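You operate a simulated robot arm through the tools that you are given. There is no shell and no other tool. Be economical: measure what you need, move in short steps, check, and stop when the job is done.

You are at the controls of a simulated two-armed robot. One attempt, no reset.

TASK
On the top of table 3, fold the checked cloth in half, so that its two short edges meet.

The check looks at the end state, three seconds after you hand in, the way a careful person would. Anything else that was tipped, shoved, dropped, spilled or broken makes it a failure. Flat cloth is picked up by pressing the open fingertips on it (5 to 10 N) and closing them slowly along it; thin cloth reads only 2 to 8 mm in the jaws.

THE ROBOT
Two 7-joint arms with two-finger parallel grippers on one trunk, on a base that drives. Base frame: it is fixed to the floor where the robot stands at the start and does not move with it; the origin is under the middle of the robot, x ahead of it, y to its left, z up. Readings come in cm, rad, newtons and seconds.
The left shoulder is at the start at [7, 16.3, 116.8], the right one opposite. Places, roughly: top of table 3 [70, -190, 80]. Payload 3.43 kg a hand.
Tool frame (each hand has its own): the origin (TCP) lies between the finger pads and is the grasp point; the fingertips stand 3.4 cm ahead of it; z points along the fingers, y is the line along which they close. The gripper opens to 12.8 cm. The fingers are 2.4 cm wide and 1.2 cm thick; the gripper's body (4.8 by 13 cm) begins 9.6 cm behind the TCP.
Orientation is that of the tool frame in the base frame, as a unit quaternion [x, y, z, w]. With the fingers straight down and closing along the base's y, the tool's x points along the base's -x, its y along +y and its z along -z.

THE INTERFACE
- The arms move only by the tool play_rows. It takes "left_increments", "right_increments" or both (then of equal length, played together; a hand with none holds still); each is a list of rows, each an object (a shift or turn left out is 0, a gripper value left out holds the last) with "delta_pos": the shift along the base's x, y, z in cm, a list of three; "turn": the turn, a rotation vector about the base's x, y, z in rad, a list of three; "gripper": the gripper command, from -1 (fully open) to 1 (shut), values between in proportion. In form: [{"delta_pos": [x, y, z], "turn": [rx, ry, rz], "gripper": gripper}, ...]. A call has 1 to 12 rows; each row shifts and turns the commanded pose from where the row before left it. Each row takes 0.2 s and may step no farther than 5 cm and 0.15 rad from the row before; otherwise, or with a gripper value out of range, the whole call is refused. A pose out of reach is approached as far as the arm can. The call stops where the force on the tool passes 40 N (or 10 N more than at its start, if that is more) or the arm is blocked; 0.2 s more then pass. Each finger travels about 15.3 cm/s and halts on what it meets, pressing with about 24 N; the grip force reading is that of the motor and also rises with nothing between the fingers. The clock runs only during rows and for 0.2 s after the last one: add rows that do not move to give the fingers time. The reply holds the time, the measured pose of the TCP, the force on the tool along the base axes, the opening and the grip force, in the units named above and with some noise, with the torque about the TCP (base axes, N m) and any sound that the robot's microphone picked up.
- Cameras (640 x 400 px; columns grow to the right, rows downward): "scene" is now at [13.05, -0.5, 137.56]; the picture's right is [-0.06, -1.00, -0.00], its down [-0.73, 0.04, -0.68] and it looks along [0.68, -0.04, -0.73] (base axes); focal length 214 px, centre (320, 200). "left" rides on the left gripper at [7.6, 1.1, -16] in its tool frame; the picture's right is [-0.15, 0.99, 0.00], its down [-0.88, -0.13, -0.46] and it looks along [-0.45, -0.07, 0.89] (tool axes); focal length 234 px, centre (320, 200). "right" rides on the right gripper at [7.6, -1.1, -16] in its tool frame; the picture's right is [0.15, 0.99, 0.00], its down [-0.88, 0.13, -0.46] and it looks along [-0.45, 0.07, 0.89] (tool axes); focal length 234 px, centre (320, 200). There is no depth. A picture from a camera that has moved, and an enlarged one, comes with that camera's place and axes in the base frame and with its lens.
- capture(camera): a new picture of that camera. No time passes.
- slide_trunk(by): slides the trunk up (or, below 0, down) by that many cm; the arms and the scene camera ride with it, the base frame stays. It gives what a move gives, with no picture.
- steer(legs): drives the robot by 1 to 6 legs, each [ahead, left, turn to the left] in cm, cm and rad, along the robot's own axes; the way and the turn of a leg run together, so that a leg with both is an arc; at most 150 cm and 3.142 rad a leg. The arms and the cameras ride along, it lands a little off, and it stops where it bumps. It gives what a move gives.
- head_to(pan, tilt): turns the head with the scene camera to pan (to the left, within 1.501 rad either way) and tilt (down, from -0.506 to 1.204), counted from straight ahead of the robot. It gives what a move gives.
- enlarge(camera, box): a new picture of the part [left, top, right, bottom] of that camera's present view, enlarged. No time passes.
- job_done(): hands the job in; it is judged then, once.

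Go step by step. Nothing tells you exact positions but the pictures and the camera data: compare them with the known pose of the tool, close in by small moves and look again before you grip or let go. The budget is 120 turns and 100 pictures, counting those below and the enlarged ones. Unless the task says otherwise, let go and move clear before handing in, and close with one line.

The tools are called after ">>>" by a JSON object that holds its "name" and its "arguments". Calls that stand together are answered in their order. play_rows: Moves the arms, as the interface text tells. Its arguments: {"type":"object","properties":{"left_increments":{"type":"array","items":{"type":"object","properties":{"delta_pos":{"type":"array","items":{"type":"number"}},"turn":{"type":"array","items":{"type":"number"}},"gripper":{"type":"number"}}}},"right_increments":{"type":"array","items":{"type":"object","properties":{"delta_pos":{"type":"array","items":{"type":"number"}},"turn":{"type":"array","items":{"type":"number"}},"gripper":{"type":"number"}}}}},"required":[]} The other tools are called the same way: slide_trunk (by) slides the trunk up or down; steer (legs) drives the base; head_to (pan, tilt) turns the head that bears the scene camera; capture (camera) takes a picture; enlarge (camera, box) takes an enlarged picture of a part of a camera's view; job_done () hands the job in.

At the start:

```text
t: 0.0
left_eef_pos: [71.72, 7.9, 100.29]
left_tool_rot: [0.0, 1.0, 0.0, 0.001]
left_ft_force: [-0.9, -0.7, 0.1]
left_wrist_torque: [0.01, 0.0, 0.01]
left_opening: 12.78
left_finger_force: 0.0
right_eef_pos: [33.57, -40.06, 90.38]
right_tool_rot: [0.001, 1.0, 0.001, -0.001]
right_ft_force: [-1.0, -0.6, 0.1]
right_wrist_torque: [0.02, -0.03, -0.01]
right_opening: 12.8
right_finger_force: 0.1
trunk travel left (down, up): [-64.8, 29.2]
robot x, y, heading: [-0.26, 0.06, -0.001]
head pan, tilt: [-0.058, 0.82]
```

scene: 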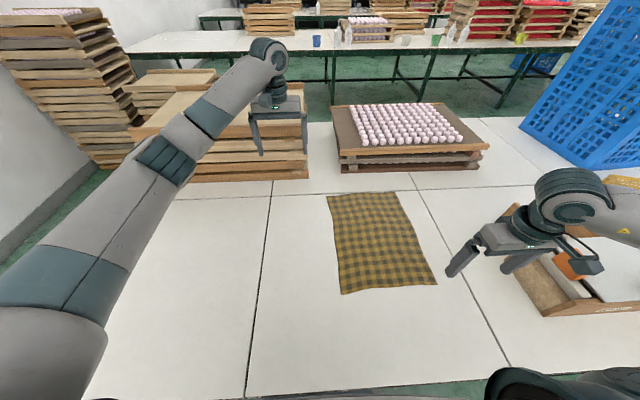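
right: 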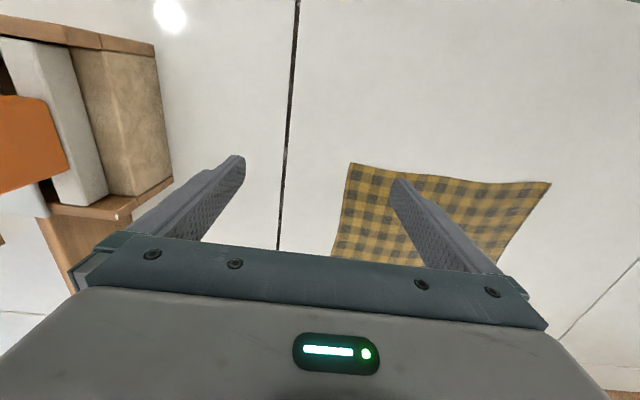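
left: 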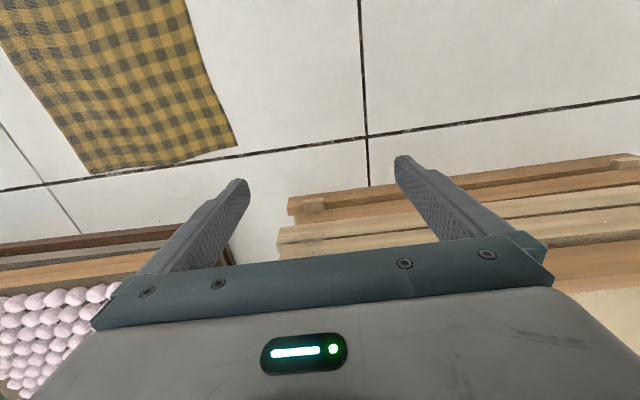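

I see a checked cloth on the table ahead, but table 3 is around [70, -190, 80], off to the right. I'll look there first before deciding which cloth is meant.

>>> {"name": "head_to", "arguments": {"pan": -1.2, "tilt": 0.55}}

>>> {"name": "capture", "arguments": {"camera": "scene"}}

```text
t: 1.4
left_eef_pos: [71.67, 7.95, 100.21]
left_tool_rot: [0.0, 1.0, 0.0, -0.001]
left_ft_force: [0.5, 0.6, -0.3]
left_wrist_torque: [0.0, -0.02, 0.02]
left_opening: 12.84
left_finger_force: 0.0
right_eef_pos: [33.5, -39.97, 90.41]
right_tool_rot: [0.0, 1.0, 0.0, -0.001]
right_ft_force: [-0.2, 1.3, -0.1]
right_wrist_torque: [0.02, 0.0, 0.01]
right_opening: 12.78
right_finger_force: 0.1
trunk travel left (down, up): [-64.8, 29.2]
robot x, y, heading: [0.07, 0.02, -0.0]
head pan, tilt: [-1.201, 0.55]
```

```text
96 pictures are left
camera scene: at [8.36, -8.4, 139.87], right [-0.93, -0.36, 0.0], down [-0.19, 0.49, -0.85], along [0.31, -0.79, -0.52], focal length 214 px, centre (320, 200)
```

scene: 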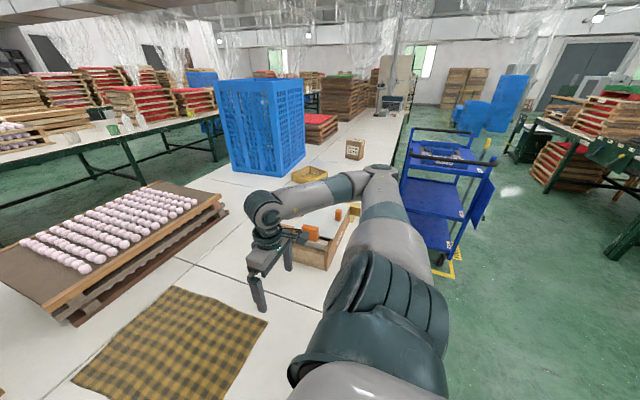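

The long white table in front of me reaches out to y −190, so I take it to be table 3, and I see no other cloth on it. The cloth spans roughly x 33–69.5, y −33.5 to −7.5, so the short edges are the near and far ones. I'll raise the right hand, then back up and shift right to centre on the cloth.

>>> {"name": "play_rows", "arguments": {"right_increments": [{"delta_pos": [0, 0, 4]}, {"delta_pos": [0, 0, 4]}, {"delta_pos": [3, 0, 4]}, {"delta_pos": [4, 2, 2]}, {"delta_pos": [4, 2, 0]}, {"delta_pos": [4, 2, 0]}]}}

>>> {"name": "steer", "arguments": {"legs": [[-8, 0, 0], [0, -19, 0]]}}

>>> {"name": "head_to", "arguments": {"pan": 0, "tilt": 0.85}}

>>> {"name": "capture", "arguments": {"camera": "scene"}}

```text
t: 2.8
left_eef_pos: [71.94, 7.89, 100.13]
left_tool_rot: [0.0, 1.0, 0.0, -0.001]
left_ft_force: [0.2, -0.3, -0.9]
left_wrist_torque: [0.01, 0.04, 0.0]
left_opening: 12.77
left_finger_force: 0.1
right_eef_pos: [48.63, -33.94, 104.22]
right_tool_rot: [0.002, 1.0, 0.0, -0.002]
right_ft_force: [1.1, 0.3, -0.4]
right_wrist_torque: [0.01, 0.03, 0.03]
right_opening: 12.8
right_finger_force: 0.2
trunk travel left (down, up): [-64.8, 29.2]
robot x, y, heading: [0.07, 0.15, -0.003]
head pan, tilt: [-1.201, 0.55]
```

```text
t: 5.0
left_eef_pos: [63.7, -11.0, 100.32]
left_tool_rot: [-0.001, 1.0, 0.001, 0.001]
left_ft_force: [0.2, -0.8, 0.1]
left_wrist_torque: [0.01, -0.01, -0.02]
left_opening: 12.8
left_finger_force: 0.1
right_eef_pos: [40.39, -52.95, 104.32]
right_tool_rot: [0.0, 1.0, 0.001, -0.001]
right_ft_force: [0.3, -0.6, 0.1]
right_wrist_torque: [-0.01, -0.01, 0.05]
right_opening: 12.81
right_finger_force: 0.0
trunk travel left (down, up): [-64.8, 29.2]
robot x, y, heading: [-7.82, -18.96, -0.002]
head pan, tilt: [-1.201, 0.55]
```

```text
t: 6.4
left_eef_pos: [63.63, -10.91, 100.33]
left_tool_rot: [-0.002, 1.0, 0.0, 0.001]
left_ft_force: [0.6, -0.2, -0.1]
left_wrist_torque: [-0.01, 0.0, 0.0]
left_opening: 12.78
left_finger_force: 0.1
right_eef_pos: [40.42, -52.88, 104.29]
right_tool_rot: [0.001, 1.0, 0.0, -0.001]
right_ft_force: [0.6, -0.8, 0.0]
right_wrist_torque: [-0.01, -0.03, -0.01]
right_opening: 12.8
right_finger_force: 0.0
trunk travel left (down, up): [-64.8, 29.2]
robot x, y, heading: [-7.99, -18.87, -0.002]
head pan, tilt: [0.0, 0.85]
```

```text
95 pictures are left
camera scene: at [4.88, -19.02, 137.33], right [0.0, -1.0, 0.0], down [-0.75, 0.0, -0.66], along [0.66, 0.0, -0.75], focal length 214 px, centre (320, 200)
```

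scene: 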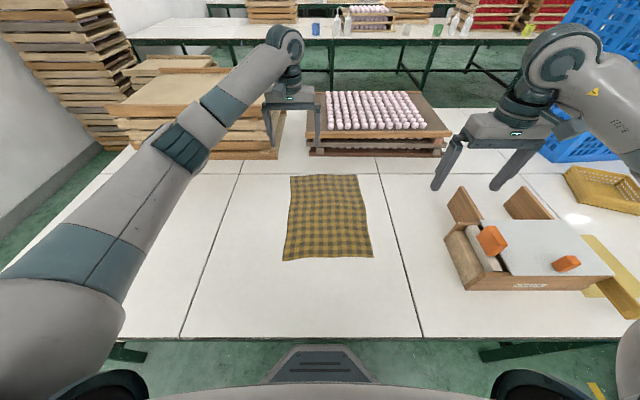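

The cloth is now centred, with the left hand over its far-left corner area. I'll enlarge to read the corners precisely.

>>> {"name": "enlarge", "arguments": {"camera": "scene", "box": [250, 155, 410, 275]}}

>>> {"name": "capture", "arguments": {"camera": "left"}}

```text
3.33 times, centred on (330, 215) of scene
camera zoom: at [4.88, -19.02, 137.33], right [0.0, -1.0, 0.0], down [-0.75, 0.0, -0.66], along [0.66, 0.0, -0.75], focal length 715 px, centre (287, 150)
```

zoom: 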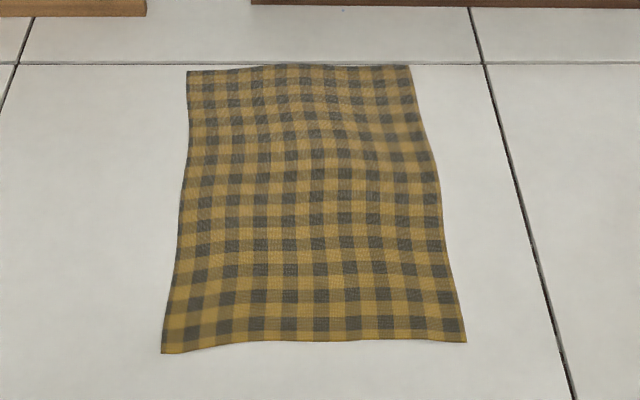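

```text
93 pictures are left
camera left: at [56.27, -9.88, 116.26], right [0.14, 0.99, 0.0], down [0.88, -0.13, 0.46], along [0.45, -0.07, -0.89], focal length 234 px, centre (320, 200)
```

left: 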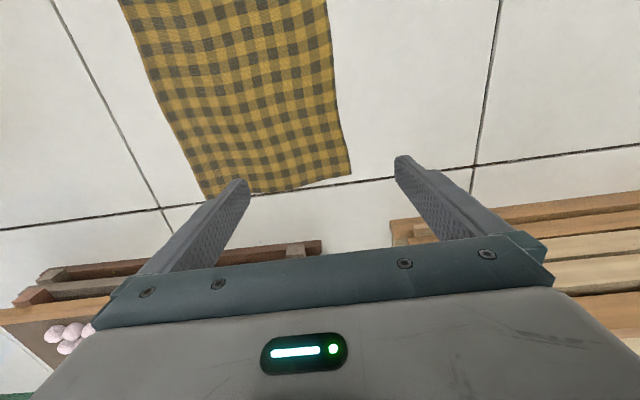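

Cross-checking the scene and left views puts the table top at z ≈ 76, with the cloth corners at far-left (72.2, −6.3), far-right (73, −34.7), near-right (35.2, −35.6) and near-left (34.1, −7.6). I'll fold far to near with both hands. First I hover each hand over its far corner, with the fingers partly closed.

>>> {"name": "play_rows", "arguments": {"left_increments": [{"delta_pos": [1, 0, 0], "gripper": 0.375}, {"delta_pos": [1, 0.2, 0]}, {"delta_pos": [1, 0.2, 0]}, {"delta_pos": [1, 0.2, 0]}, {"delta_pos": [1, 0.2, 0]}, {"delta_pos": [1, 0.2, 0]}, {"delta_pos": [1, 0.2, -4]}, {"delta_pos": [0.7, 0.2, -4]}, {"delta_pos": [0, 0, -4]}, {"delta_pos": [0, 0, -3]}], "right_increments": [{"delta_pos": [4, 2.7, 0], "gripper": 0.375}, {"delta_pos": [4, 2.7, 0]}, {"delta_pos": [4, 2.7, 0]}, {"delta_pos": [4, 2.7, 0]}, {"delta_pos": [4, 2.7, -1]}, {"delta_pos": [4, 2.7, -1]}, {"delta_pos": [4, 2.6, -2]}, {"delta_pos": [3.6, 2.6, -3]}, {"delta_pos": [0, 0, -4]}, {"delta_pos": [0, 0, -4]}]}}

>>> {"name": "capture", "arguments": {"camera": "left"}}

>>> {"name": "capture", "arguments": {"camera": "right"}}

>>> {"name": "capture", "arguments": {"camera": "scene"}}

```text
refused: row 7 steps farther than a row can; nothing moved
```

```text
92 pictures are left
camera left: at [56.27, -9.88, 116.26], right [0.14, 0.99, 0.0], down [0.88, -0.13, 0.46], along [0.45, -0.07, -0.89], focal length 234 px, centre (320, 200)
```

left: 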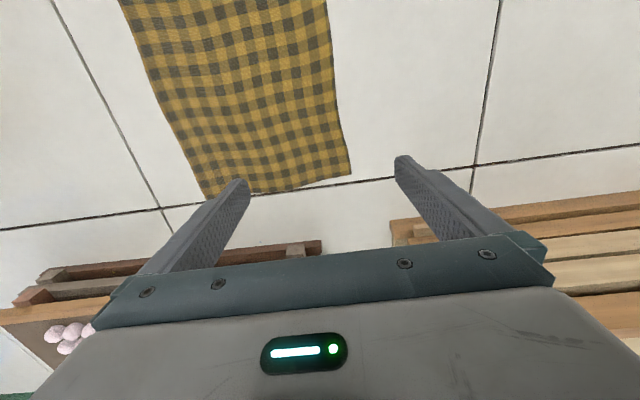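

```text
91 pictures are left
camera right: at [32.85, -54.13, 120.33], right [-0.15, 0.99, 0.0], down [0.88, 0.13, 0.45], along [0.45, 0.07, -0.89], focal length 234 px, centre (320, 200)
```

right: 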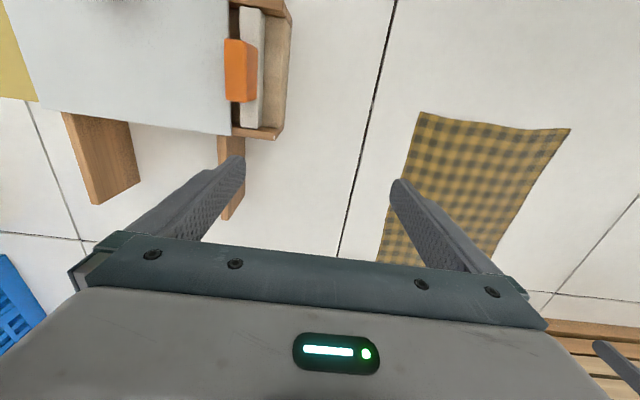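

```text
90 pictures are left
camera scene: at [4.88, -19.02, 137.33], right [0.0, -1.0, 0.0], down [-0.75, 0.0, -0.66], along [0.66, 0.0, -0.75], focal length 214 px, centre (320, 200)
```

scene: 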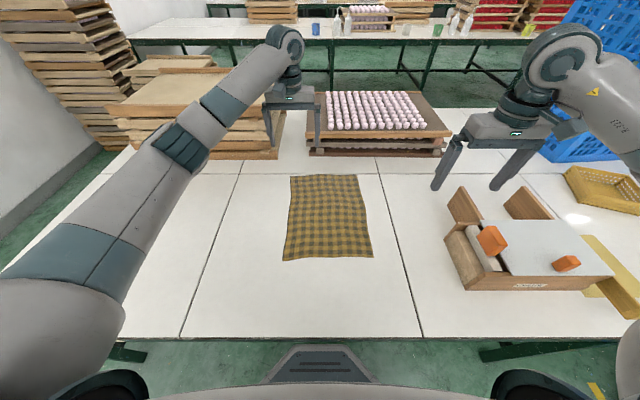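

The call was refused because some rows stepped over 5 cm. I'll use smaller steps, with everything else as planned.

>>> {"name": "play_rows", "arguments": {"left_increments": [{"delta_pos": [1, 0, 0], "gripper": 0.375}, {"delta_pos": [1, 0.2, 0]}, {"delta_pos": [1, 0.2, 0]}, {"delta_pos": [1, 0.2, 0]}, {"delta_pos": [1, 0.2, 0]}, {"delta_pos": [1, 0.2, 0]}, {"delta_pos": [1, 0.2, -2]}, {"delta_pos": [0.7, 0.2, -2]}, {"delta_pos": [0, 0, -4]}, {"delta_pos": [0, 0, -4]}, {"delta_pos": [0, 0, -3]}], "right_increments": [{"delta_pos": [4, 2.7, 0], "gripper": 0.375}, {"delta_pos": [4, 2.7, 0]}, {"delta_pos": [4, 2.7, 0]}, {"delta_pos": [4, 2.7, 0]}, {"delta_pos": [4, 2.7, -1]}, {"delta_pos": [4, 2.7, -1]}, {"delta_pos": [4, 2.6, -1]}, {"delta_pos": [3.6, 2.6, -2]}, {"delta_pos": [0, 0, -4.5]}, {"delta_pos": [0, 0, -4.5]}, {"delta_pos": [0, 0, -4.5]}]}}

>>> {"name": "capture", "arguments": {"camera": "left"}}

>>> {"name": "capture", "arguments": {"camera": "right"}}

>>> {"name": "capture", "arguments": {"camera": "scene"}}

```text
t: 8.8
left_eef_pos: [71.6, -9.57, 85.24]
left_tool_rot: [-0.001, 1.0, 0.0, -0.001]
left_ft_force: [0.0, -0.3, 0.1]
left_wrist_torque: [-0.01, 0.01, 0.03]
left_opening: 3.99
left_finger_force: 0.0
right_eef_pos: [71.92, -31.46, 85.69]
right_tool_rot: [0.0, 1.0, 0.001, -0.001]
right_ft_force: [0.1, -0.9, 0.1]
right_wrist_torque: [-0.02, 0.03, 0.01]
right_opening: 4.01
right_finger_force: 0.0
trunk travel left (down, up): [-64.8, 29.2]
robot x, y, heading: [-7.92, -19.22, -0.004]
head pan, tilt: [0.0, 0.85]
```

```text
89 pictures are left
camera left: at [64.16, -8.43, 101.21], right [0.15, 0.99, 0.0], down [0.88, -0.13, 0.45], along [0.45, -0.07, -0.89], focal length 234 px, centre (320, 200)
```

left: 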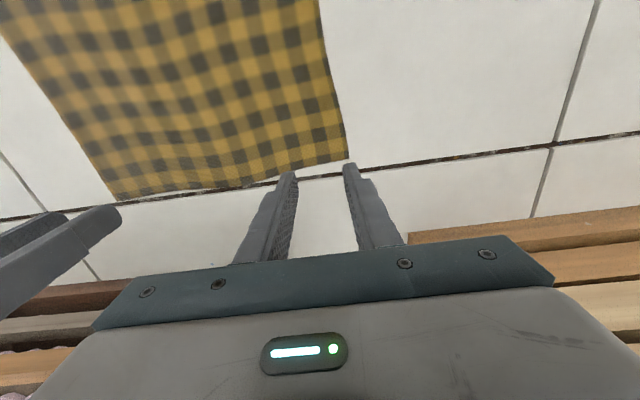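

```text
88 pictures are left
camera right: at [64.52, -32.74, 101.79], right [-0.15, 0.99, 0.0], down [0.88, 0.13, 0.45], along [0.45, 0.07, -0.89], focal length 234 px, centre (320, 200)
```

right: 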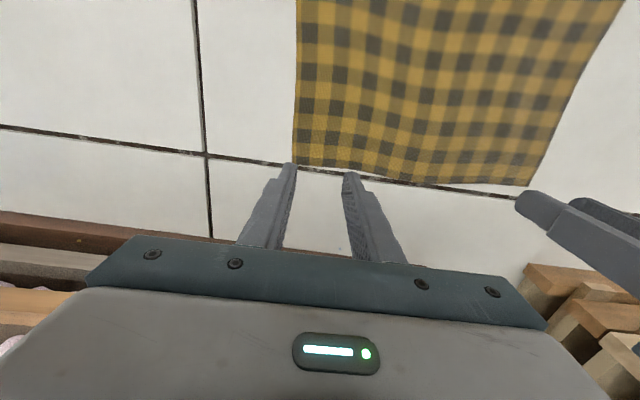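

```text
87 pictures are left
camera scene: at [5.03, -19.02, 137.32], right [0.0, -1.0, 0.0], down [-0.75, 0.0, -0.66], along [0.66, 0.0, -0.75], focal length 214 px, centre (320, 200)
```

scene: 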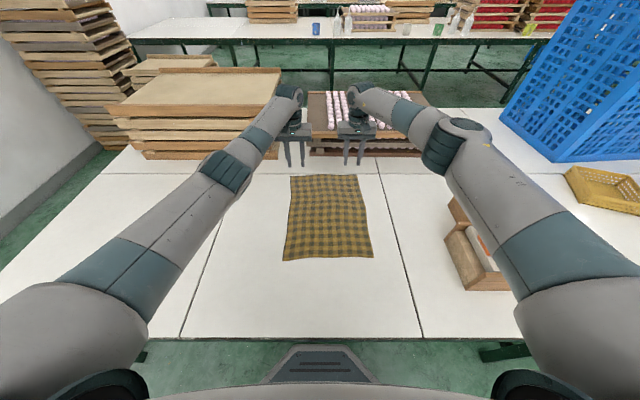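

Both hands hover about 5.8 cm above the table, fingertips just inside the far edge (left edge x ≈ 72.5, right x ≈ 73.6). I shift slightly inward and descend close to contact.

>>> {"name": "play_rows", "arguments": {"left_increments": [{"delta_pos": [0, -0.5, -1.5]}, {"delta_pos": [0, 0, -1.5]}, {"delta_pos": [0, 0, -1.5]}, {"delta_pos": [0, 0, -0.5]}, {}], "right_increments": [{"delta_pos": [0.5, 0.5, -1.7]}, {"delta_pos": [0, 0, -1.7]}, {"delta_pos": [0, 0, -1.5]}, {"delta_pos": [0, 0, -0.6]}, {}]}}

>>> {"name": "capture", "arguments": {"camera": "left"}}

>>> {"name": "capture", "arguments": {"camera": "right"}}

```text
t: 10.0
left_eef_pos: [71.44, -10.11, 80.33]
left_tool_rot: [-0.001, 1.0, 0.0, 0.0]
left_ft_force: [-0.7, 0.4, 0.0]
left_wrist_torque: [0.0, 0.01, 0.0]
left_opening: 4.0
left_finger_force: 0.0
right_eef_pos: [72.51, -31.13, 80.27]
right_tool_rot: [-0.001, 1.0, 0.001, -0.001]
right_ft_force: [0.4, 0.0, 0.2]
right_wrist_torque: [-0.01, 0.0, 0.04]
right_opening: 4.01
right_finger_force: 0.1
trunk travel left (down, up): [-64.8, 29.2]
robot x, y, heading: [-7.94, -19.37, 0.002]
head pan, tilt: [0.0, 0.85]
```

```text
86 pictures are left
camera left: at [63.97, -8.99, 96.26], right [0.15, 0.99, 0.0], down [0.88, -0.13, 0.46], along [0.45, -0.07, -0.89], focal length 234 px, centre (320, 200)
```

left: 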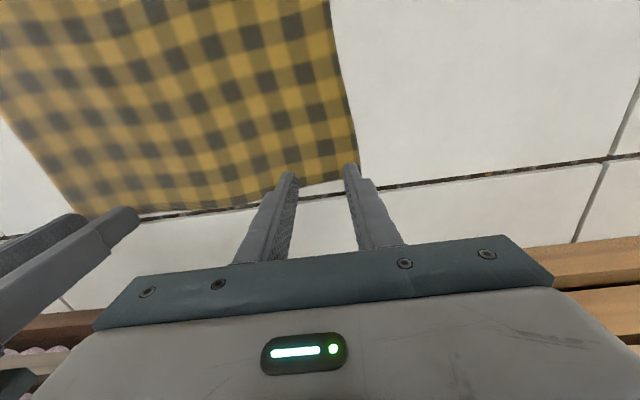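

```text
85 pictures are left
camera right: at [64.93, -32.24, 96.33], right [-0.15, 0.99, 0.0], down [0.88, 0.13, 0.45], along [0.45, 0.07, -0.89], focal length 234 px, centre (320, 200)
```

right: 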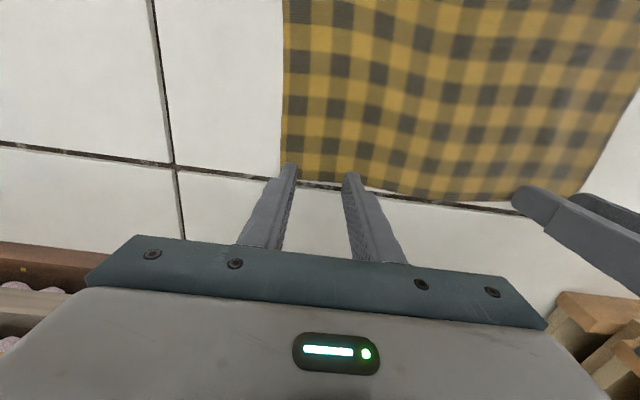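

The placement looks right at both corners. Now I'll descend to contact in small steps.

>>> {"name": "play_rows", "arguments": {"left_increments": [{"delta_pos": [0, 0, -0.3]}, {"delta_pos": [0, 0, -0.3]}, {}], "right_increments": [{"delta_pos": [0, 0, -0.3]}, {"delta_pos": [0, 0, -0.3]}, {}]}}

```text
t: 10.8
left_eef_pos: [71.38, -10.18, 79.55]
left_tool_rot: [-0.001, 1.0, 0.001, 0.001]
left_ft_force: [-0.3, -0.7, -0.2]
left_wrist_torque: [0.0, -0.01, -0.01]
left_opening: 4.01
left_finger_force: 0.0
right_eef_pos: [72.53, -31.15, 79.75]
right_tool_rot: [0.0, 1.0, 0.001, -0.001]
right_ft_force: [-0.3, 0.4, -0.4]
right_wrist_torque: [0.0, 0.0, 0.0]
right_opening: 4.0
right_finger_force: 0.1
trunk travel left (down, up): [-64.8, 29.2]
robot x, y, heading: [-7.9, -19.22, 0.001]
head pan, tilt: [0.0, 0.85]
```

>>> {"name": "play_rows", "arguments": {"left_increments": [{"delta_pos": [0, 0, -0.2]}, {"delta_pos": [0, 0, -0.1]}, {}], "right_increments": [{"delta_pos": [0, 0, -0.3]}, {"delta_pos": [0, 0, -0.1]}, {}]}}

```text
t: 11.6
left_eef_pos: [71.42, -10.03, 79.52]
left_tool_rot: [-0.001, 1.0, 0.0, 0.0]
left_ft_force: [1.2, -0.3, 4.2]
left_wrist_torque: [-0.02, 0.01, -0.04]
left_opening: 3.99
left_finger_force: 0.0
right_eef_pos: [72.48, -31.05, 79.51]
right_tool_rot: [0.0, 1.0, 0.002, 0.001]
right_ft_force: [4.1, -0.6, 13.5]
right_wrist_torque: [-0.16, -0.07, 0.01]
right_opening: 4.01
right_finger_force: 0.0
trunk travel left (down, up): [-64.8, 29.2]
robot x, y, heading: [-8.02, -18.79, -0.004]
head pan, tilt: [0.0, 0.85]
```

Both hands are in contact with the cloth (4 N left, 13 N right). I'll trim each towards 7 N.

>>> {"name": "play_rows", "arguments": {"left_increments": [{"delta_pos": [0, 0, -0.07]}, {}], "right_increments": [{"delta_pos": [0, 0, 0.1]}, {}]}}

```text
t: 12.2
left_eef_pos: [71.25, -10.11, 79.53]
left_tool_rot: [-0.001, 1.0, -0.001, 0.001]
left_ft_force: [2.7, 0.2, 7.6]
left_wrist_torque: [0.06, -0.1, -0.01]
left_opening: 3.99
left_finger_force: 0.1
right_eef_pos: [72.2, -31.05, 79.44]
right_tool_rot: [-0.001, 1.0, 0.001, 0.0]
right_ft_force: [3.4, 0.0, 11.4]
right_wrist_torque: [-0.11, -0.06, 0.04]
right_opening: 3.97
right_finger_force: 0.1
trunk travel left (down, up): [-64.8, 29.2]
robot x, y, heading: [-8.17, -18.9, -0.004]
head pan, tilt: [0.0, 0.85]
```

Now I'll close slowly along the cloth with the pressure held, easing the right hand up a hair.

>>> {"name": "play_rows", "arguments": {"left_increments": [{"gripper": 0.45}, {"gripper": 0.52}, {"gripper": 0.59}, {"gripper": 0.66}, {"gripper": 0.73}, {"gripper": 0.8}, {"gripper": 0.87}, {"gripper": 0.94}, {"gripper": 1}, {}, {}], "right_increments": [{"delta_pos": [0, 0, 0.06], "gripper": 0.45}, {"gripper": 0.52}, {"gripper": 0.59}, {"gripper": 0.66}, {"gripper": 0.73}, {"gripper": 0.8}, {"gripper": 0.87}, {"gripper": 0.94}, {"gripper": 1}, {}, {}]}}

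>>> {"name": "capture", "arguments": {"camera": "left"}}

>>> {"name": "capture", "arguments": {"camera": "right"}}

```text
t: 14.6
left_eef_pos: [71.28, -10.24, 79.46]
left_tool_rot: [0.0, 1.0, 0.0, 0.001]
left_ft_force: [0.9, -4.6, 18.2]
left_wrist_torque: [-0.11, -0.07, -0.08]
left_opening: 0.24
left_finger_force: 23.9
right_eef_pos: [72.23, -31.02, 79.64]
right_tool_rot: [-0.001, 1.0, 0.0, 0.0]
right_ft_force: [0.1, 5.6, 0.4]
right_wrist_torque: [0.17, 0.03, 0.03]
right_opening: 0.22
right_finger_force: 24.0
trunk travel left (down, up): [-64.8, 29.2]
robot x, y, heading: [-8.12, -19.0, -0.003]
head pan, tilt: [0.0, 0.85]
```

```text
84 pictures are left
camera left: at [63.82, -9.03, 95.48], right [0.15, 0.99, 0.0], down [0.88, -0.13, 0.46], along [0.45, -0.07, -0.89], focal length 234 px, centre (320, 200)
```

left: 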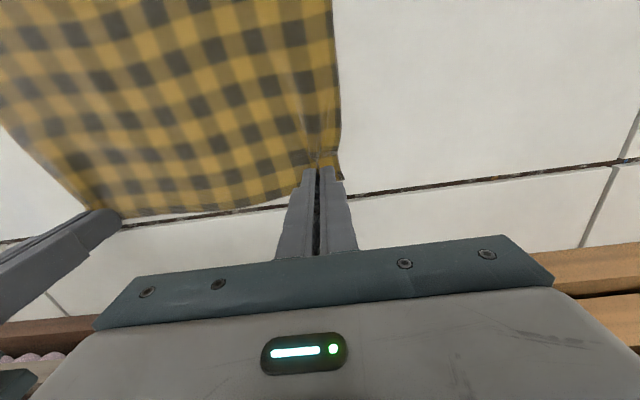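

```text
83 pictures are left
camera right: at [64.76, -32.2, 95.61], right [-0.15, 0.99, 0.0], down [0.88, 0.13, 0.46], along [0.45, 0.07, -0.89], focal length 234 px, centre (320, 200)
```

right: 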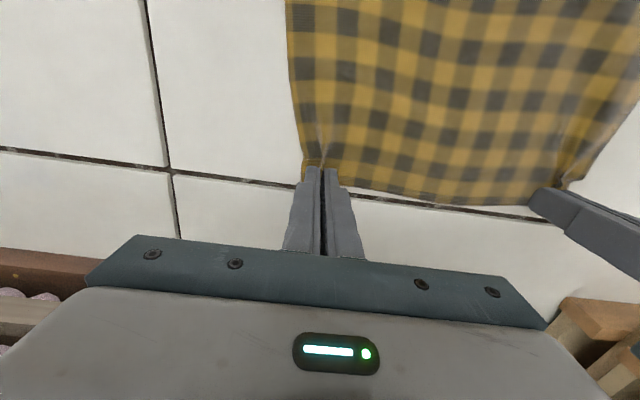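

Both corners look pinched, with openings of 2.2–2.4 mm, as expected for thin cloth. I'll lift 5 cm and verify.

>>> {"name": "play_rows", "arguments": {"left_increments": [{"delta_pos": [0, 0, 1]}, {"delta_pos": [-0.3, 0, 1.5]}, {"delta_pos": [-0.5, 0, 1.5]}, {"delta_pos": [-0.5, 0, 1.5]}, {}], "right_increments": [{"delta_pos": [0, 0, 1]}, {"delta_pos": [-0.3, 0, 1.5]}, {"delta_pos": [-0.5, 0, 1.5]}, {"delta_pos": [-0.5, 0, 1.5]}, {}]}}

>>> {"name": "capture", "arguments": {"camera": "left"}}

>>> {"name": "enlarge", "arguments": {"camera": "scene", "box": [240, 120, 420, 280]}}

```text
t: 15.8
left_eef_pos: [70.12, -10.12, 84.74]
left_tool_rot: [-0.001, 1.0, 0.0, 0.0]
left_ft_force: [-0.3, -6.0, -0.5]
left_wrist_torque: [-0.21, 0.0, 0.02]
left_opening: 0.23
left_finger_force: 24.0
right_eef_pos: [71.17, -31.12, 84.96]
right_tool_rot: [-0.001, 1.0, 0.0, -0.001]
right_ft_force: [0.1, 6.1, -0.4]
right_wrist_torque: [0.22, 0.02, -0.05]
right_opening: 0.19
right_finger_force: 24.7
trunk travel left (down, up): [-64.8, 29.2]
robot x, y, heading: [-7.61, -18.96, 0.005]
head pan, tilt: [0.0, 0.85]
```

```text
82 pictures are left
camera left: at [62.73, -8.93, 100.77], right [0.15, 0.99, 0.0], down [0.88, -0.13, 0.45], along [0.45, -0.07, -0.89], focal length 234 px, centre (320, 200)
```

left: 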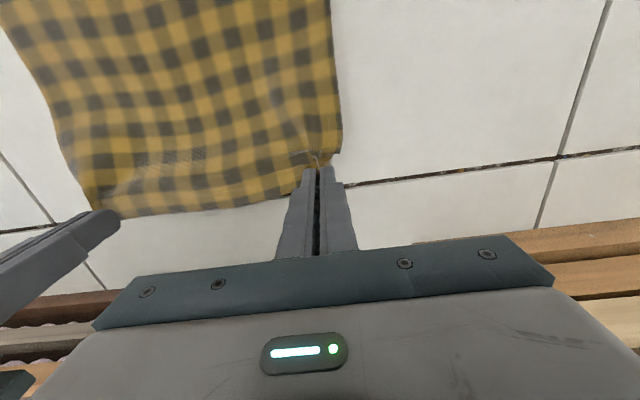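

```text
2.50 times, centred on (330, 200) of scene
camera zoom: at [4.95, -19.0, 137.32], right [0.0, -1.0, 0.0], down [-0.75, 0.0, -0.66], along [0.66, 0.0, -0.75], focal length 536 px, centre (295, 200)
```

zoom: 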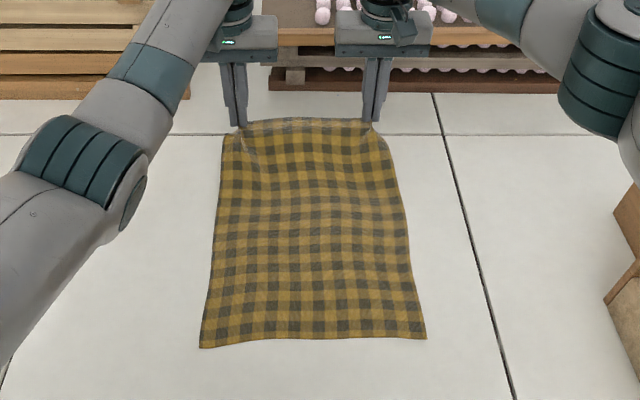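

Both grips held, and the far edge is lifted evenly. Now I'll arc it back towards the near edge, tilting the fingers forward so the edge turns upward; this is the first half.

>>> {"name": "play_rows", "arguments": {"left_increments": [{"delta_pos": [-1.47, -0.1, 2.59], "turn": [0, -0.05, 0]}, {"delta_pos": [-1.47, -0.1, 2.59], "turn": [0, -0.05, 0]}, {"delta_pos": [-2.25, -0.1, 1.45], "turn": [0, -0.075, 0]}, {"delta_pos": [-2.25, -0.1, 1.46], "turn": [0, -0.075, 0]}, {"delta_pos": [-2.99, -0.1, 0.92], "turn": [0, -0.075, 0]}, {"delta_pos": [-2.99, -0.1, 0.92], "turn": [0, -0.075, 0]}, {"delta_pos": [-3.23, -0.1, 0.13], "turn": [0, -0.075, 0]}, {"delta_pos": [-3.23, -0.1, 0.14], "turn": [0, -0.075, 0]}, {}], "right_increments": [{"delta_pos": [-1.47, 0, 2.59], "turn": [0, -0.05, 0]}, {"delta_pos": [-1.47, 0, 2.59], "turn": [0, -0.05, 0]}, {"delta_pos": [-2.25, 0, 1.45], "turn": [0, -0.075, 0]}, {"delta_pos": [-2.25, 0, 1.46], "turn": [0, -0.075, 0]}, {"delta_pos": [-2.99, 0, 0.92], "turn": [0, -0.075, 0]}, {"delta_pos": [-2.99, 0, 0.92], "turn": [0, -0.075, 0]}, {"delta_pos": [-3.23, 0, 0.13], "turn": [0, -0.075, 0]}, {"delta_pos": [-3.23, 0, 0.14], "turn": [0, -0.075, 0]}, {}]}}

>>> {"name": "capture", "arguments": {"camera": "scene"}}

```text
t: 17.8
left_eef_pos: [50.26, -10.92, 95.07]
left_tool_rot: [-0.001, 0.963, 0.0, 0.27]
left_ft_force: [1.3, -0.4, 0.3]
left_wrist_torque: [0.02, -0.01, 0.01]
left_opening: 0.24
left_finger_force: 24.2
right_eef_pos: [51.22, -31.06, 94.98]
right_tool_rot: [0.0, 0.963, 0.001, 0.271]
right_ft_force: [0.3, 0.6, 0.2]
right_wrist_torque: [0.03, -0.02, 0.03]
right_opening: 0.22
right_finger_force: 24.0
trunk travel left (down, up): [-64.8, 29.2]
robot x, y, heading: [-7.95, -19.01, 0.001]
head pan, tilt: [0.0, 0.85]
```

```text
80 pictures are left
camera scene: at [5.0, -19.03, 137.31], right [0.0, -1.0, 0.0], down [-0.75, 0.0, -0.66], along [0.66, 0.0, -0.75], focal length 214 px, centre (320, 200)
```

scene: 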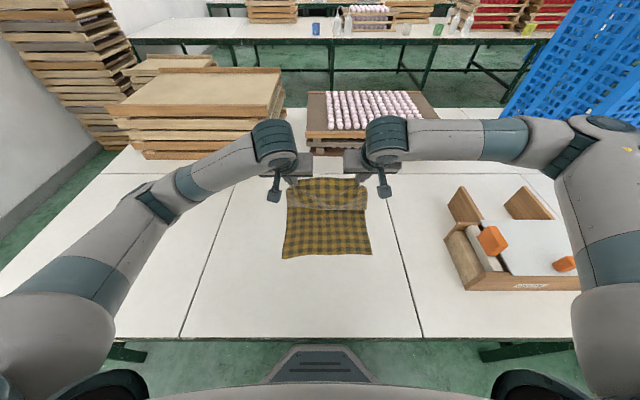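

The fold is halfway: the edge is held, the near half hasn't moved, and the lateral tension is gone. I'll continue the arc downward.

>>> {"name": "play_rows", "arguments": {"left_increments": [{"delta_pos": [-3.2, -0.1, -0.9], "turn": [0, -0.075, 0]}, {"delta_pos": [-3.2, -0.1, -0.9], "turn": [0, -0.075, 0]}, {"delta_pos": [-2.93, -0.1, -1.93], "turn": [0, -0.075, 0]}, {"delta_pos": [-2.93, -0.1, -1.93], "turn": [0, -0.075, 0]}, {}], "right_increments": [{"delta_pos": [-3.2, -0.2, -0.9], "turn": [0, -0.075, 0]}, {"delta_pos": [-3.2, -0.2, -0.9], "turn": [0, -0.075, 0]}, {"delta_pos": [-2.93, -0.2, -1.93], "turn": [0, -0.075, 0]}, {"delta_pos": [-2.93, -0.2, -1.93], "turn": [0, -0.075, 0]}, {}]}}

>>> {"name": "capture", "arguments": {"camera": "scene"}}

>>> {"name": "capture", "arguments": {"camera": "left"}}

>>> {"name": "capture", "arguments": {"camera": "right"}}

```text
t: 19.0
left_eef_pos: [39.33, -12.35, 88.56]
left_tool_rot: [0.0, 0.911, -0.002, 0.412]
left_ft_force: [0.3, 1.1, -0.1]
left_wrist_torque: [0.01, -0.01, 0.0]
left_opening: 0.22
left_finger_force: 24.0
left hand out of reach, approached as far as the arm can: row 4
right_eef_pos: [42.06, -30.2, 88.18]
right_tool_rot: [-0.001, 0.911, 0.0, 0.412]
right_ft_force: [1.0, 0.7, 0.3]
right_wrist_torque: [-0.05, 0.05, 0.02]
right_opening: 0.21
right_finger_force: 24.5
right hand out of reach, approached as far as the arm can: row 3, 4
trunk travel left (down, up): [-64.8, 29.2]
robot x, y, heading: [-8.0, -18.81, 0.002]
head pan, tilt: [0.0, 0.85]
```

```text
79 pictures are left
camera scene: at [4.83, -18.92, 137.33], right [0.0, -1.0, 0.0], down [-0.75, 0.0, -0.66], along [0.66, 0.0, -0.75], focal length 214 px, centre (320, 200)
```

scene: 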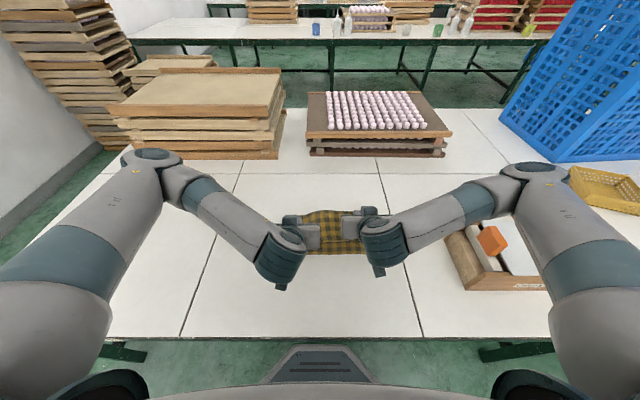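

```text
78 pictures are left
camera left: at [22.4, -11.25, 93.37], right [0.09, 0.99, 0.11], down [0.24, -0.13, 0.96], along [0.97, -0.07, -0.25], focal length 234 px, centre (320, 200)
```

left: 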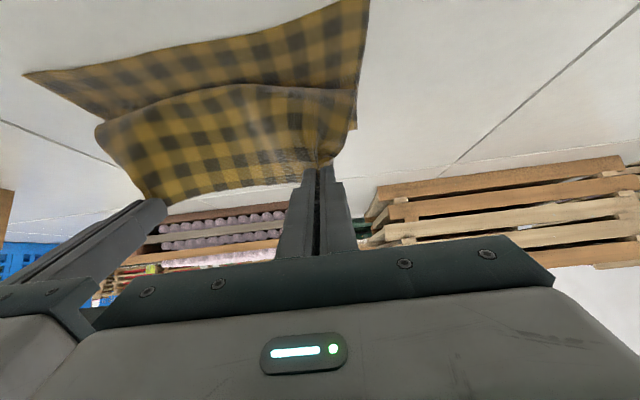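

```text
77 pictures are left
camera right: at [25.09, -31.41, 93.12], right [-0.1, 0.99, -0.11], down [0.24, 0.13, 0.96], along [0.97, 0.07, -0.25], focal length 234 px, centre (320, 200)
```

right: 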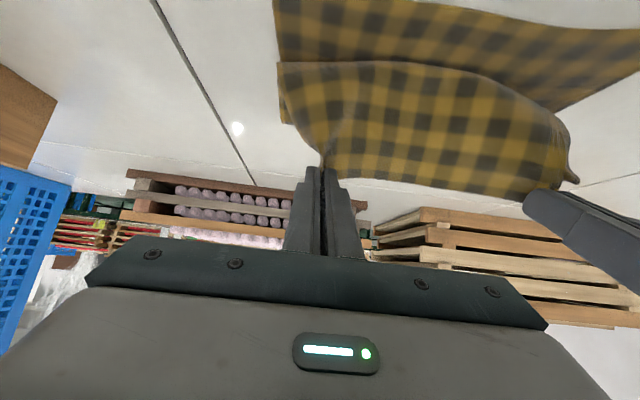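

The arms are too folded for this tilt at this distance, so both stopped short. I'll lower the hands a bit further out, then back the base up to finish the travel.

>>> {"name": "play_rows", "arguments": {"left_increments": [{"delta_pos": [2, 0.6, -1.5]}, {"delta_pos": [2.5, 0.6, -1.5]}, {"delta_pos": [1.5, 0, -1.5]}, {}], "right_increments": [{"delta_pos": [2, 0, -1.5]}, {"delta_pos": [2.5, 0, -1.5]}, {"delta_pos": [1.5, 0, -1.5]}, {}]}}

```text
t: 20.0
left_eef_pos: [45.28, -11.2, 83.95]
left_tool_rot: [-0.001, 0.911, 0.001, 0.412]
left_ft_force: [0.4, -0.1, 0.5]
left_wrist_torque: [-0.02, -0.03, -0.01]
left_opening: 0.24
left_finger_force: 23.6
right_eef_pos: [48.21, -30.35, 83.67]
right_tool_rot: [-0.001, 0.911, 0.001, 0.412]
right_ft_force: [0.8, 0.0, -0.4]
right_wrist_torque: [0.01, 0.0, -0.03]
right_opening: 0.23
right_finger_force: 23.6
trunk travel left (down, up): [-64.8, 29.2]
robot x, y, heading: [-8.32, -19.11, -0.003]
head pan, tilt: [0.0, 0.85]
```

Now the base backs up 12 cm, drawing the held edge over towards the near edge.

>>> {"name": "steer", "arguments": {"legs": [[-6, 0, 0], [-5.5, 0, 0]]}}

>>> {"name": "capture", "arguments": {"camera": "scene"}}

>>> {"name": "capture", "arguments": {"camera": "left"}}

>>> {"name": "capture", "arguments": {"camera": "right"}}

```text
t: 21.5
left_eef_pos: [33.89, -11.22, 84.1]
left_tool_rot: [-0.001, 0.911, 0.0, 0.413]
left_ft_force: [-0.8, 0.3, 0.3]
left_wrist_torque: [-0.03, 0.02, -0.04]
left_opening: 0.23
left_finger_force: 23.9
right_eef_pos: [36.51, -30.3, 83.75]
right_tool_rot: [0.0, 0.911, 0.0, 0.412]
right_ft_force: [0.4, 0.3, 0.9]
right_wrist_torque: [0.0, -0.01, -0.02]
right_opening: 0.22
right_finger_force: 24.0
trunk travel left (down, up): [-64.8, 29.2]
robot x, y, heading: [-19.14, -19.08, -0.001]
head pan, tilt: [0.0, 0.85]
```

```text
76 pictures are left
camera scene: at [-6.68, -19.02, 137.34], right [0.0, -1.0, 0.0], down [-0.75, 0.0, -0.66], along [0.66, 0.0, -0.75], focal length 214 px, centre (320, 200)
```

scene: 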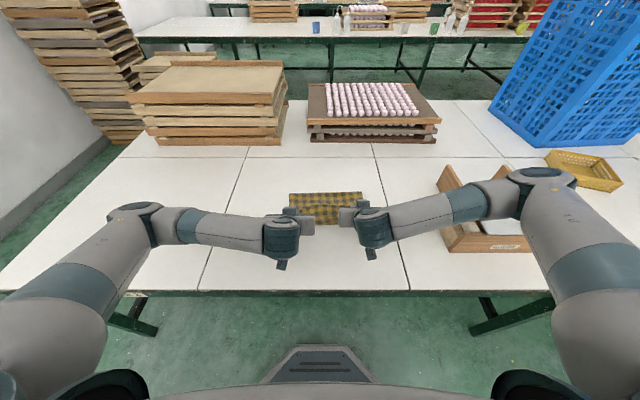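

```text
75 pictures are left
camera left: at [17.06, -10.04, 89.0], right [0.1, 0.99, 0.11], down [0.24, -0.13, 0.96], along [0.97, -0.07, -0.25], focal length 234 px, centre (320, 200)
```

left: 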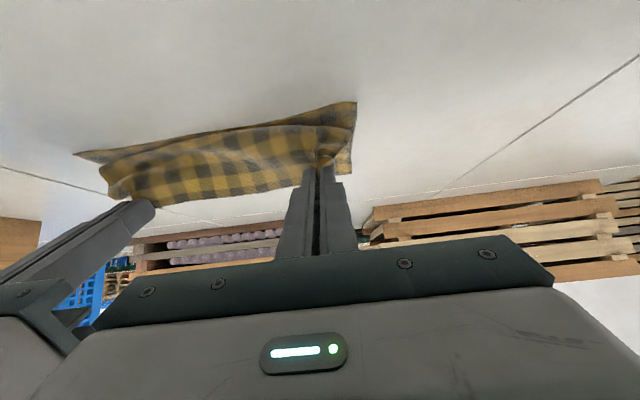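

```text
74 pictures are left
camera right: at [19.65, -31.52, 88.67], right [-0.1, 0.99, -0.11], down [0.24, 0.13, 0.96], along [0.97, 0.07, -0.25], focal length 234 px, centre (320, 200)
```

right: 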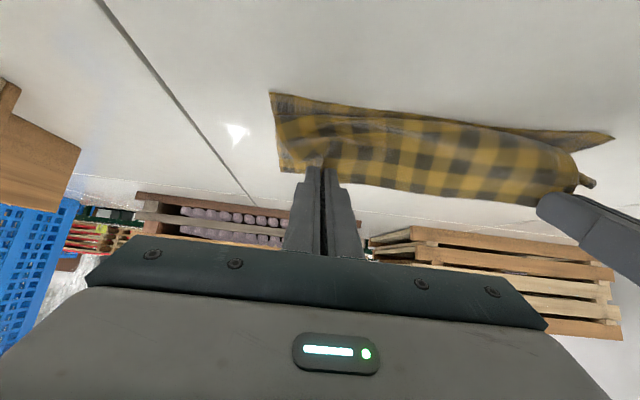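

The edge is now over the near edge, with the bottom layer in place (near corners ≈ (35.3, −7.3) and (36.4, −35.3)). I'll adjust the right hand 1.4 cm back and outward, then lower both.

>>> {"name": "play_rows", "arguments": {"left_increments": [{"delta_pos": [0, 0.2, -0.8]}, {"delta_pos": [0, 0.2, -0.8]}, {"delta_pos": [0, 0, -0.8]}, {"delta_pos": [0, 0, -0.8]}, {}], "right_increments": [{"delta_pos": [-0.5, -0.4, -0.8]}, {"delta_pos": [-0.5, -0.4, -0.8]}, {"delta_pos": [-0.4, -0.3, -0.8]}, {"delta_pos": [0, 0, -0.8]}, {}]}}

>>> {"name": "capture", "arguments": {"camera": "left"}}

>>> {"name": "capture", "arguments": {"camera": "right"}}

```text
t: 22.7
left_eef_pos: [34.02, -10.9, 80.83]
left_tool_rot: [0.0, 0.911, -0.001, 0.412]
left_ft_force: [-0.2, -2.6, 0.0]
left_wrist_torque: [-0.07, -0.03, -0.07]
left_opening: 0.23
left_finger_force: 24.0
right_eef_pos: [35.26, -31.52, 80.5]
right_tool_rot: [-0.001, 0.911, 0.001, 0.412]
right_ft_force: [-0.4, 2.6, -0.3]
right_wrist_torque: [0.08, 0.01, 0.1]
right_opening: 0.21
right_finger_force: 24.1
trunk travel left (down, up): [-64.8, 29.2]
robot x, y, heading: [-19.42, -19.18, 0.0]
head pan, tilt: [0.0, 0.85]
```

```text
73 pictures are left
camera left: at [17.17, -9.7, 85.73], right [0.1, 0.99, 0.11], down [0.24, -0.13, 0.96], along [0.97, -0.07, -0.25], focal length 234 px, centre (320, 200)
```

left: 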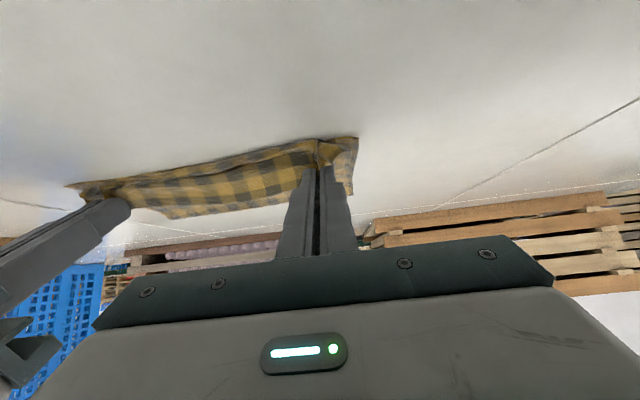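

```text
72 pictures are left
camera right: at [18.39, -32.69, 85.41], right [-0.1, 0.99, -0.11], down [0.24, 0.13, 0.96], along [0.97, 0.07, -0.25], focal length 234 px, centre (320, 200)
```

right: 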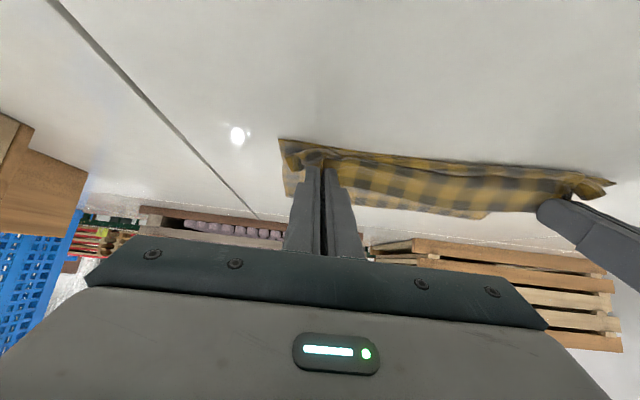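

The edges look aligned. I'll lower a little more, open gently, then withdraw along the fingers' own axis.

>>> {"name": "play_rows", "arguments": {"left_increments": [{"delta_pos": [0, 0, -0.6]}, {}, {"gripper": 0.8}, {"gripper": 0.7}, {"gripper": 0.6}, {"gripper": 0.5}, {}], "right_increments": [{"delta_pos": [0, 0, -0.5]}, {}, {"gripper": 0.8}, {"gripper": 0.7}, {"gripper": 0.6}, {"gripper": 0.5}, {}]}}

>>> {"name": "play_rows", "arguments": {"left_increments": [{"delta_pos": [-0.8, 0, 0.7]}, {"delta_pos": [-0.8, 0, 0.7]}, {"delta_pos": [-1.5, 0, 1.4]}, {"delta_pos": [-1.5, 0, 2]}, {"delta_pos": [-1, 0, 3]}, {}], "right_increments": [{"delta_pos": [-0.8, 0, 0.7]}, {"delta_pos": [-0.8, 0, 0.7]}, {"delta_pos": [-1.5, 0, 1.4]}, {"delta_pos": [-1.5, 0, 2]}, {"delta_pos": [-1, 0, 3]}, {}]}}

>>> {"name": "capture", "arguments": {"camera": "left"}}

>>> {"name": "capture", "arguments": {"camera": "scene"}}

```text
t: 24.3
left_eef_pos: [34.13, -10.81, 80.3]
left_tool_rot: [-0.001, 0.911, 0.0, 0.413]
left_ft_force: [0.7, -0.9, 0.0]
left_wrist_torque: [0.0, -0.04, 0.0]
left_opening: 3.21
left_finger_force: 0.1
right_eef_pos: [35.36, -31.4, 79.98]
right_tool_rot: [-0.002, 0.912, 0.001, 0.411]
right_ft_force: [-0.3, -0.7, 0.4]
right_wrist_torque: [-0.03, -0.01, -0.01]
right_opening: 3.16
right_finger_force: 0.0
trunk travel left (down, up): [-64.8, 29.2]
robot x, y, heading: [-18.98, -18.82, 0.004]
head pan, tilt: [0.0, 0.85]
```

```text
t: 25.7
left_eef_pos: [29.46, -10.67, 85.15]
left_tool_rot: [-0.001, 0.911, 0.001, 0.412]
left_ft_force: [0.0, -0.1, -0.2]
left_wrist_torque: [0.01, -0.03, -0.01]
left_opening: 3.22
left_finger_force: 0.0
left hand out of reach, approached as far as the arm can: row 5
right_eef_pos: [30.67, -31.2, 87.29]
right_tool_rot: [-0.001, 0.911, 0.0, 0.411]
right_ft_force: [0.0, -0.1, 0.4]
right_wrist_torque: [0.03, 0.01, 0.02]
right_opening: 3.22
right_finger_force: 0.0
right hand out of reach, approached as far as the arm can: row 5
trunk travel left (down, up): [-64.8, 29.2]
robot x, y, heading: [-19.49, -19.07, 0.0]
head pan, tilt: [0.0, 0.85]
```

```text
71 pictures are left
camera left: at [12.57, -9.64, 89.94], right [0.1, 0.99, 0.11], down [0.24, -0.13, 0.96], along [0.97, -0.07, -0.25], focal length 234 px, centre (320, 200)
```

left: 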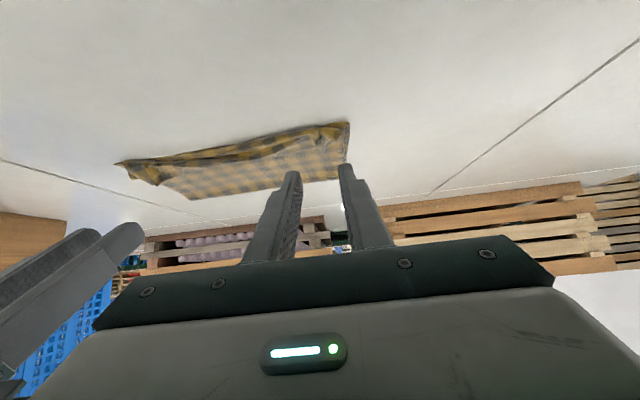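

```text
70 pictures are left
camera scene: at [-6.47, -19.06, 137.33], right [0.0, -1.0, 0.0], down [-0.75, 0.0, -0.66], along [0.66, 0.0, -0.75], focal length 214 px, centre (320, 200)
```

scene: 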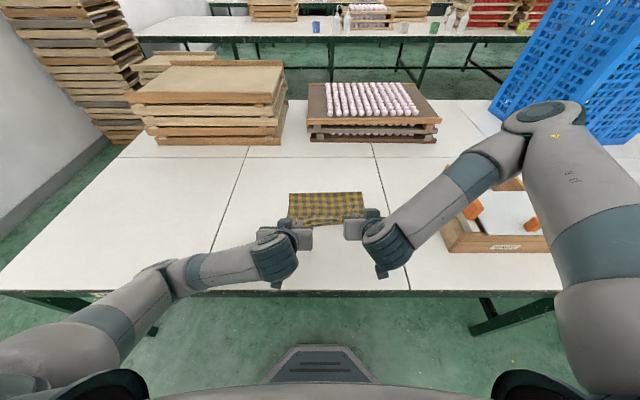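

The cloth is released and looks folded, but the hands block the near edge. I'll lift them straight up, untilt and spread them to see.

>>> {"name": "play_rows", "arguments": {"left_increments": [{"delta_pos": [1, 0.5, 3], "turn": [0, 0.12, 0]}, {"delta_pos": [1, 1, 3], "turn": [0, 0.12, 0]}, {"delta_pos": [1, 2, 3], "turn": [0, 0.12, 0]}, {"delta_pos": [1, 3, 3], "turn": [0, 0.12, 0]}, {"delta_pos": [0, 4, 2], "turn": [0, 0.12, 0]}, {"delta_pos": [0, 4, 1], "turn": [0, 0.12, 0]}, {"delta_pos": [0, 4, 0], "turn": [0, 0.13, 0]}, {}], "right_increments": [{"delta_pos": [1, -0.5, 3], "turn": [0, 0.12, 0]}, {"delta_pos": [1, -1, 3], "turn": [0, 0.12, 0]}, {"delta_pos": [1, -2, 3], "turn": [0, 0.12, 0]}, {"delta_pos": [1, -3, 3], "turn": [0, 0.12, 0]}, {"delta_pos": [0, -4, 2], "turn": [0, 0.12, 0]}, {"delta_pos": [0, -4, 1], "turn": [0, 0.12, 0]}, {"delta_pos": [0, -4, 0], "turn": [0, 0.13, 0]}, {}]}}

>>> {"name": "enlarge", "arguments": {"camera": "scene", "box": [260, 170, 390, 250]}}

>>> {"name": "capture", "arguments": {"camera": "scene"}}

```text
t: 27.5
left_eef_pos: [33.43, 7.77, 100.02]
left_tool_rot: [0.0, 1.0, 0.0, -0.001]
left_ft_force: [-0.2, 0.3, -0.3]
left_wrist_torque: [0.0, -0.01, 0.0]
left_opening: 3.2
left_finger_force: 0.0
left hand out of reach, approached as far as the arm can: row 1
right_eef_pos: [34.51, -49.55, 102.39]
right_tool_rot: [-0.001, 1.0, 0.001, -0.002]
right_ft_force: [0.3, -0.1, 0.0]
right_wrist_torque: [-0.02, 0.0, 0.03]
right_opening: 3.19
right_finger_force: 0.0
trunk travel left (down, up): [-64.8, 29.2]
robot x, y, heading: [-19.29, -19.33, -0.0]
head pan, tilt: [0.0, 0.85]
```

```text
4.92 times, centred on (325, 210) of scene
camera zoom: at [-6.51, -19.03, 137.33], right [0.0, -1.0, 0.0], down [-0.75, 0.0, -0.66], along [0.66, 0.0, -0.75], focal length 1056 px, centre (295, 151)
```

zoom: 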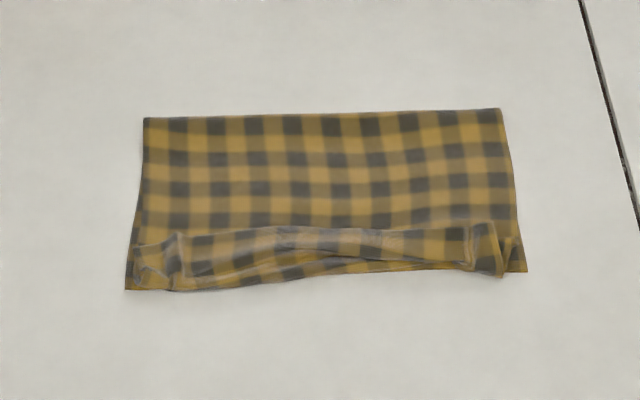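

```text
68 pictures are left
camera scene: at [-6.51, -19.03, 137.33], right [0.0, -1.0, 0.0], down [-0.75, 0.0, -0.66], along [0.66, 0.0, -0.75], focal length 214 px, centre (320, 200)
```

scene: 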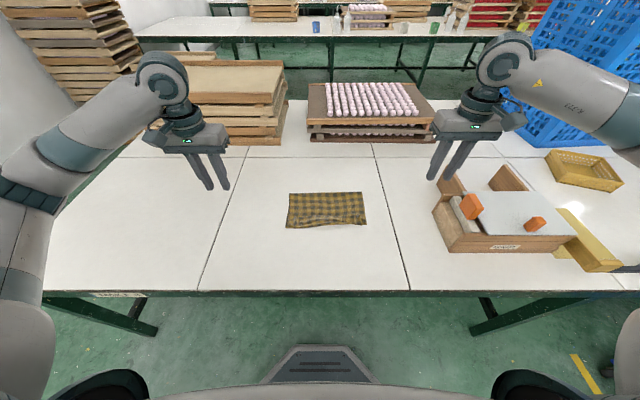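

The fold is in place and neat on the far side, but the near edge has a bunched strip. I'll bring the left hand's camera over it for a closer look.

>>> {"name": "play_rows", "arguments": {"left_increments": [{"delta_pos": [-0.5, -4.5, 0.5]}, {"delta_pos": [-0.5, -4.5, 0.5]}, {"delta_pos": [0, -4.5, 0]}, {"delta_pos": [0, -4.5, 0]}, {"delta_pos": [0, -4.5, 0]}, {"delta_pos": [0, -4.5, 0]}, {}]}}

>>> {"name": "capture", "arguments": {"camera": "left"}}

```text
t: 29.1
left_eef_pos: [32.35, -19.21, 101.03]
left_tool_rot: [-0.001, 1.0, -0.001, 0.0]
left_ft_force: [0.3, 0.0, 0.3]
left_wrist_torque: [-0.02, -0.01, -0.01]
left_opening: 3.18
left_finger_force: 0.1
right_eef_pos: [34.59, -49.39, 102.46]
right_tool_rot: [-0.001, 1.0, 0.0, -0.001]
right_ft_force: [0.2, 1.1, 0.0]
right_wrist_torque: [-0.04, 0.01, -0.02]
right_opening: 3.21
right_finger_force: 0.2
trunk travel left (down, up): [-64.8, 29.2]
robot x, y, heading: [-19.11, -19.16, -0.003]
head pan, tilt: [0.0, 0.85]
```

```text
67 pictures are left
camera left: at [24.99, -18.05, 117.01], right [0.14, 0.99, 0.0], down [0.88, -0.13, 0.46], along [0.45, -0.07, -0.89], focal length 234 px, centre (320, 200)
```

left: 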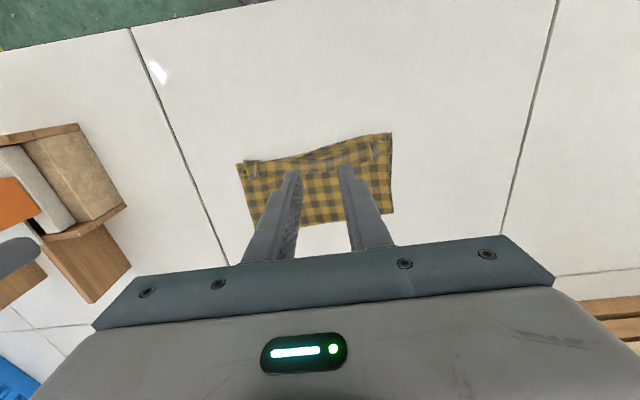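

>>> {"name": "enlarge", "arguments": {"camera": "left", "box": [225, 120, 405, 232]}}

```text
3.56 times, centred on (315, 176) of left
camera zoom: at [24.99, -18.05, 117.01], right [0.14, 0.99, 0.0], down [0.88, -0.13, 0.46], along [0.45, -0.07, -0.89], focal length 833 px, centre (338, 285)
```

zoom: 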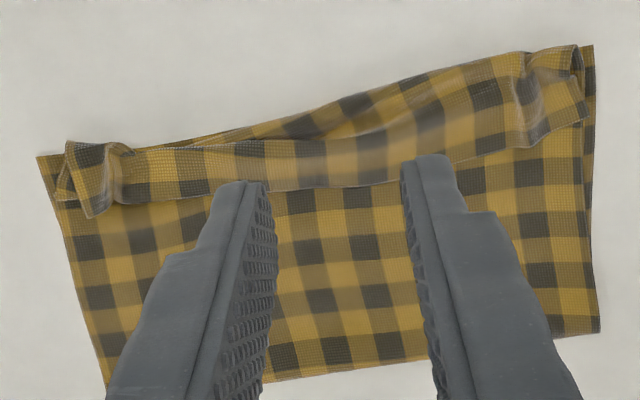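

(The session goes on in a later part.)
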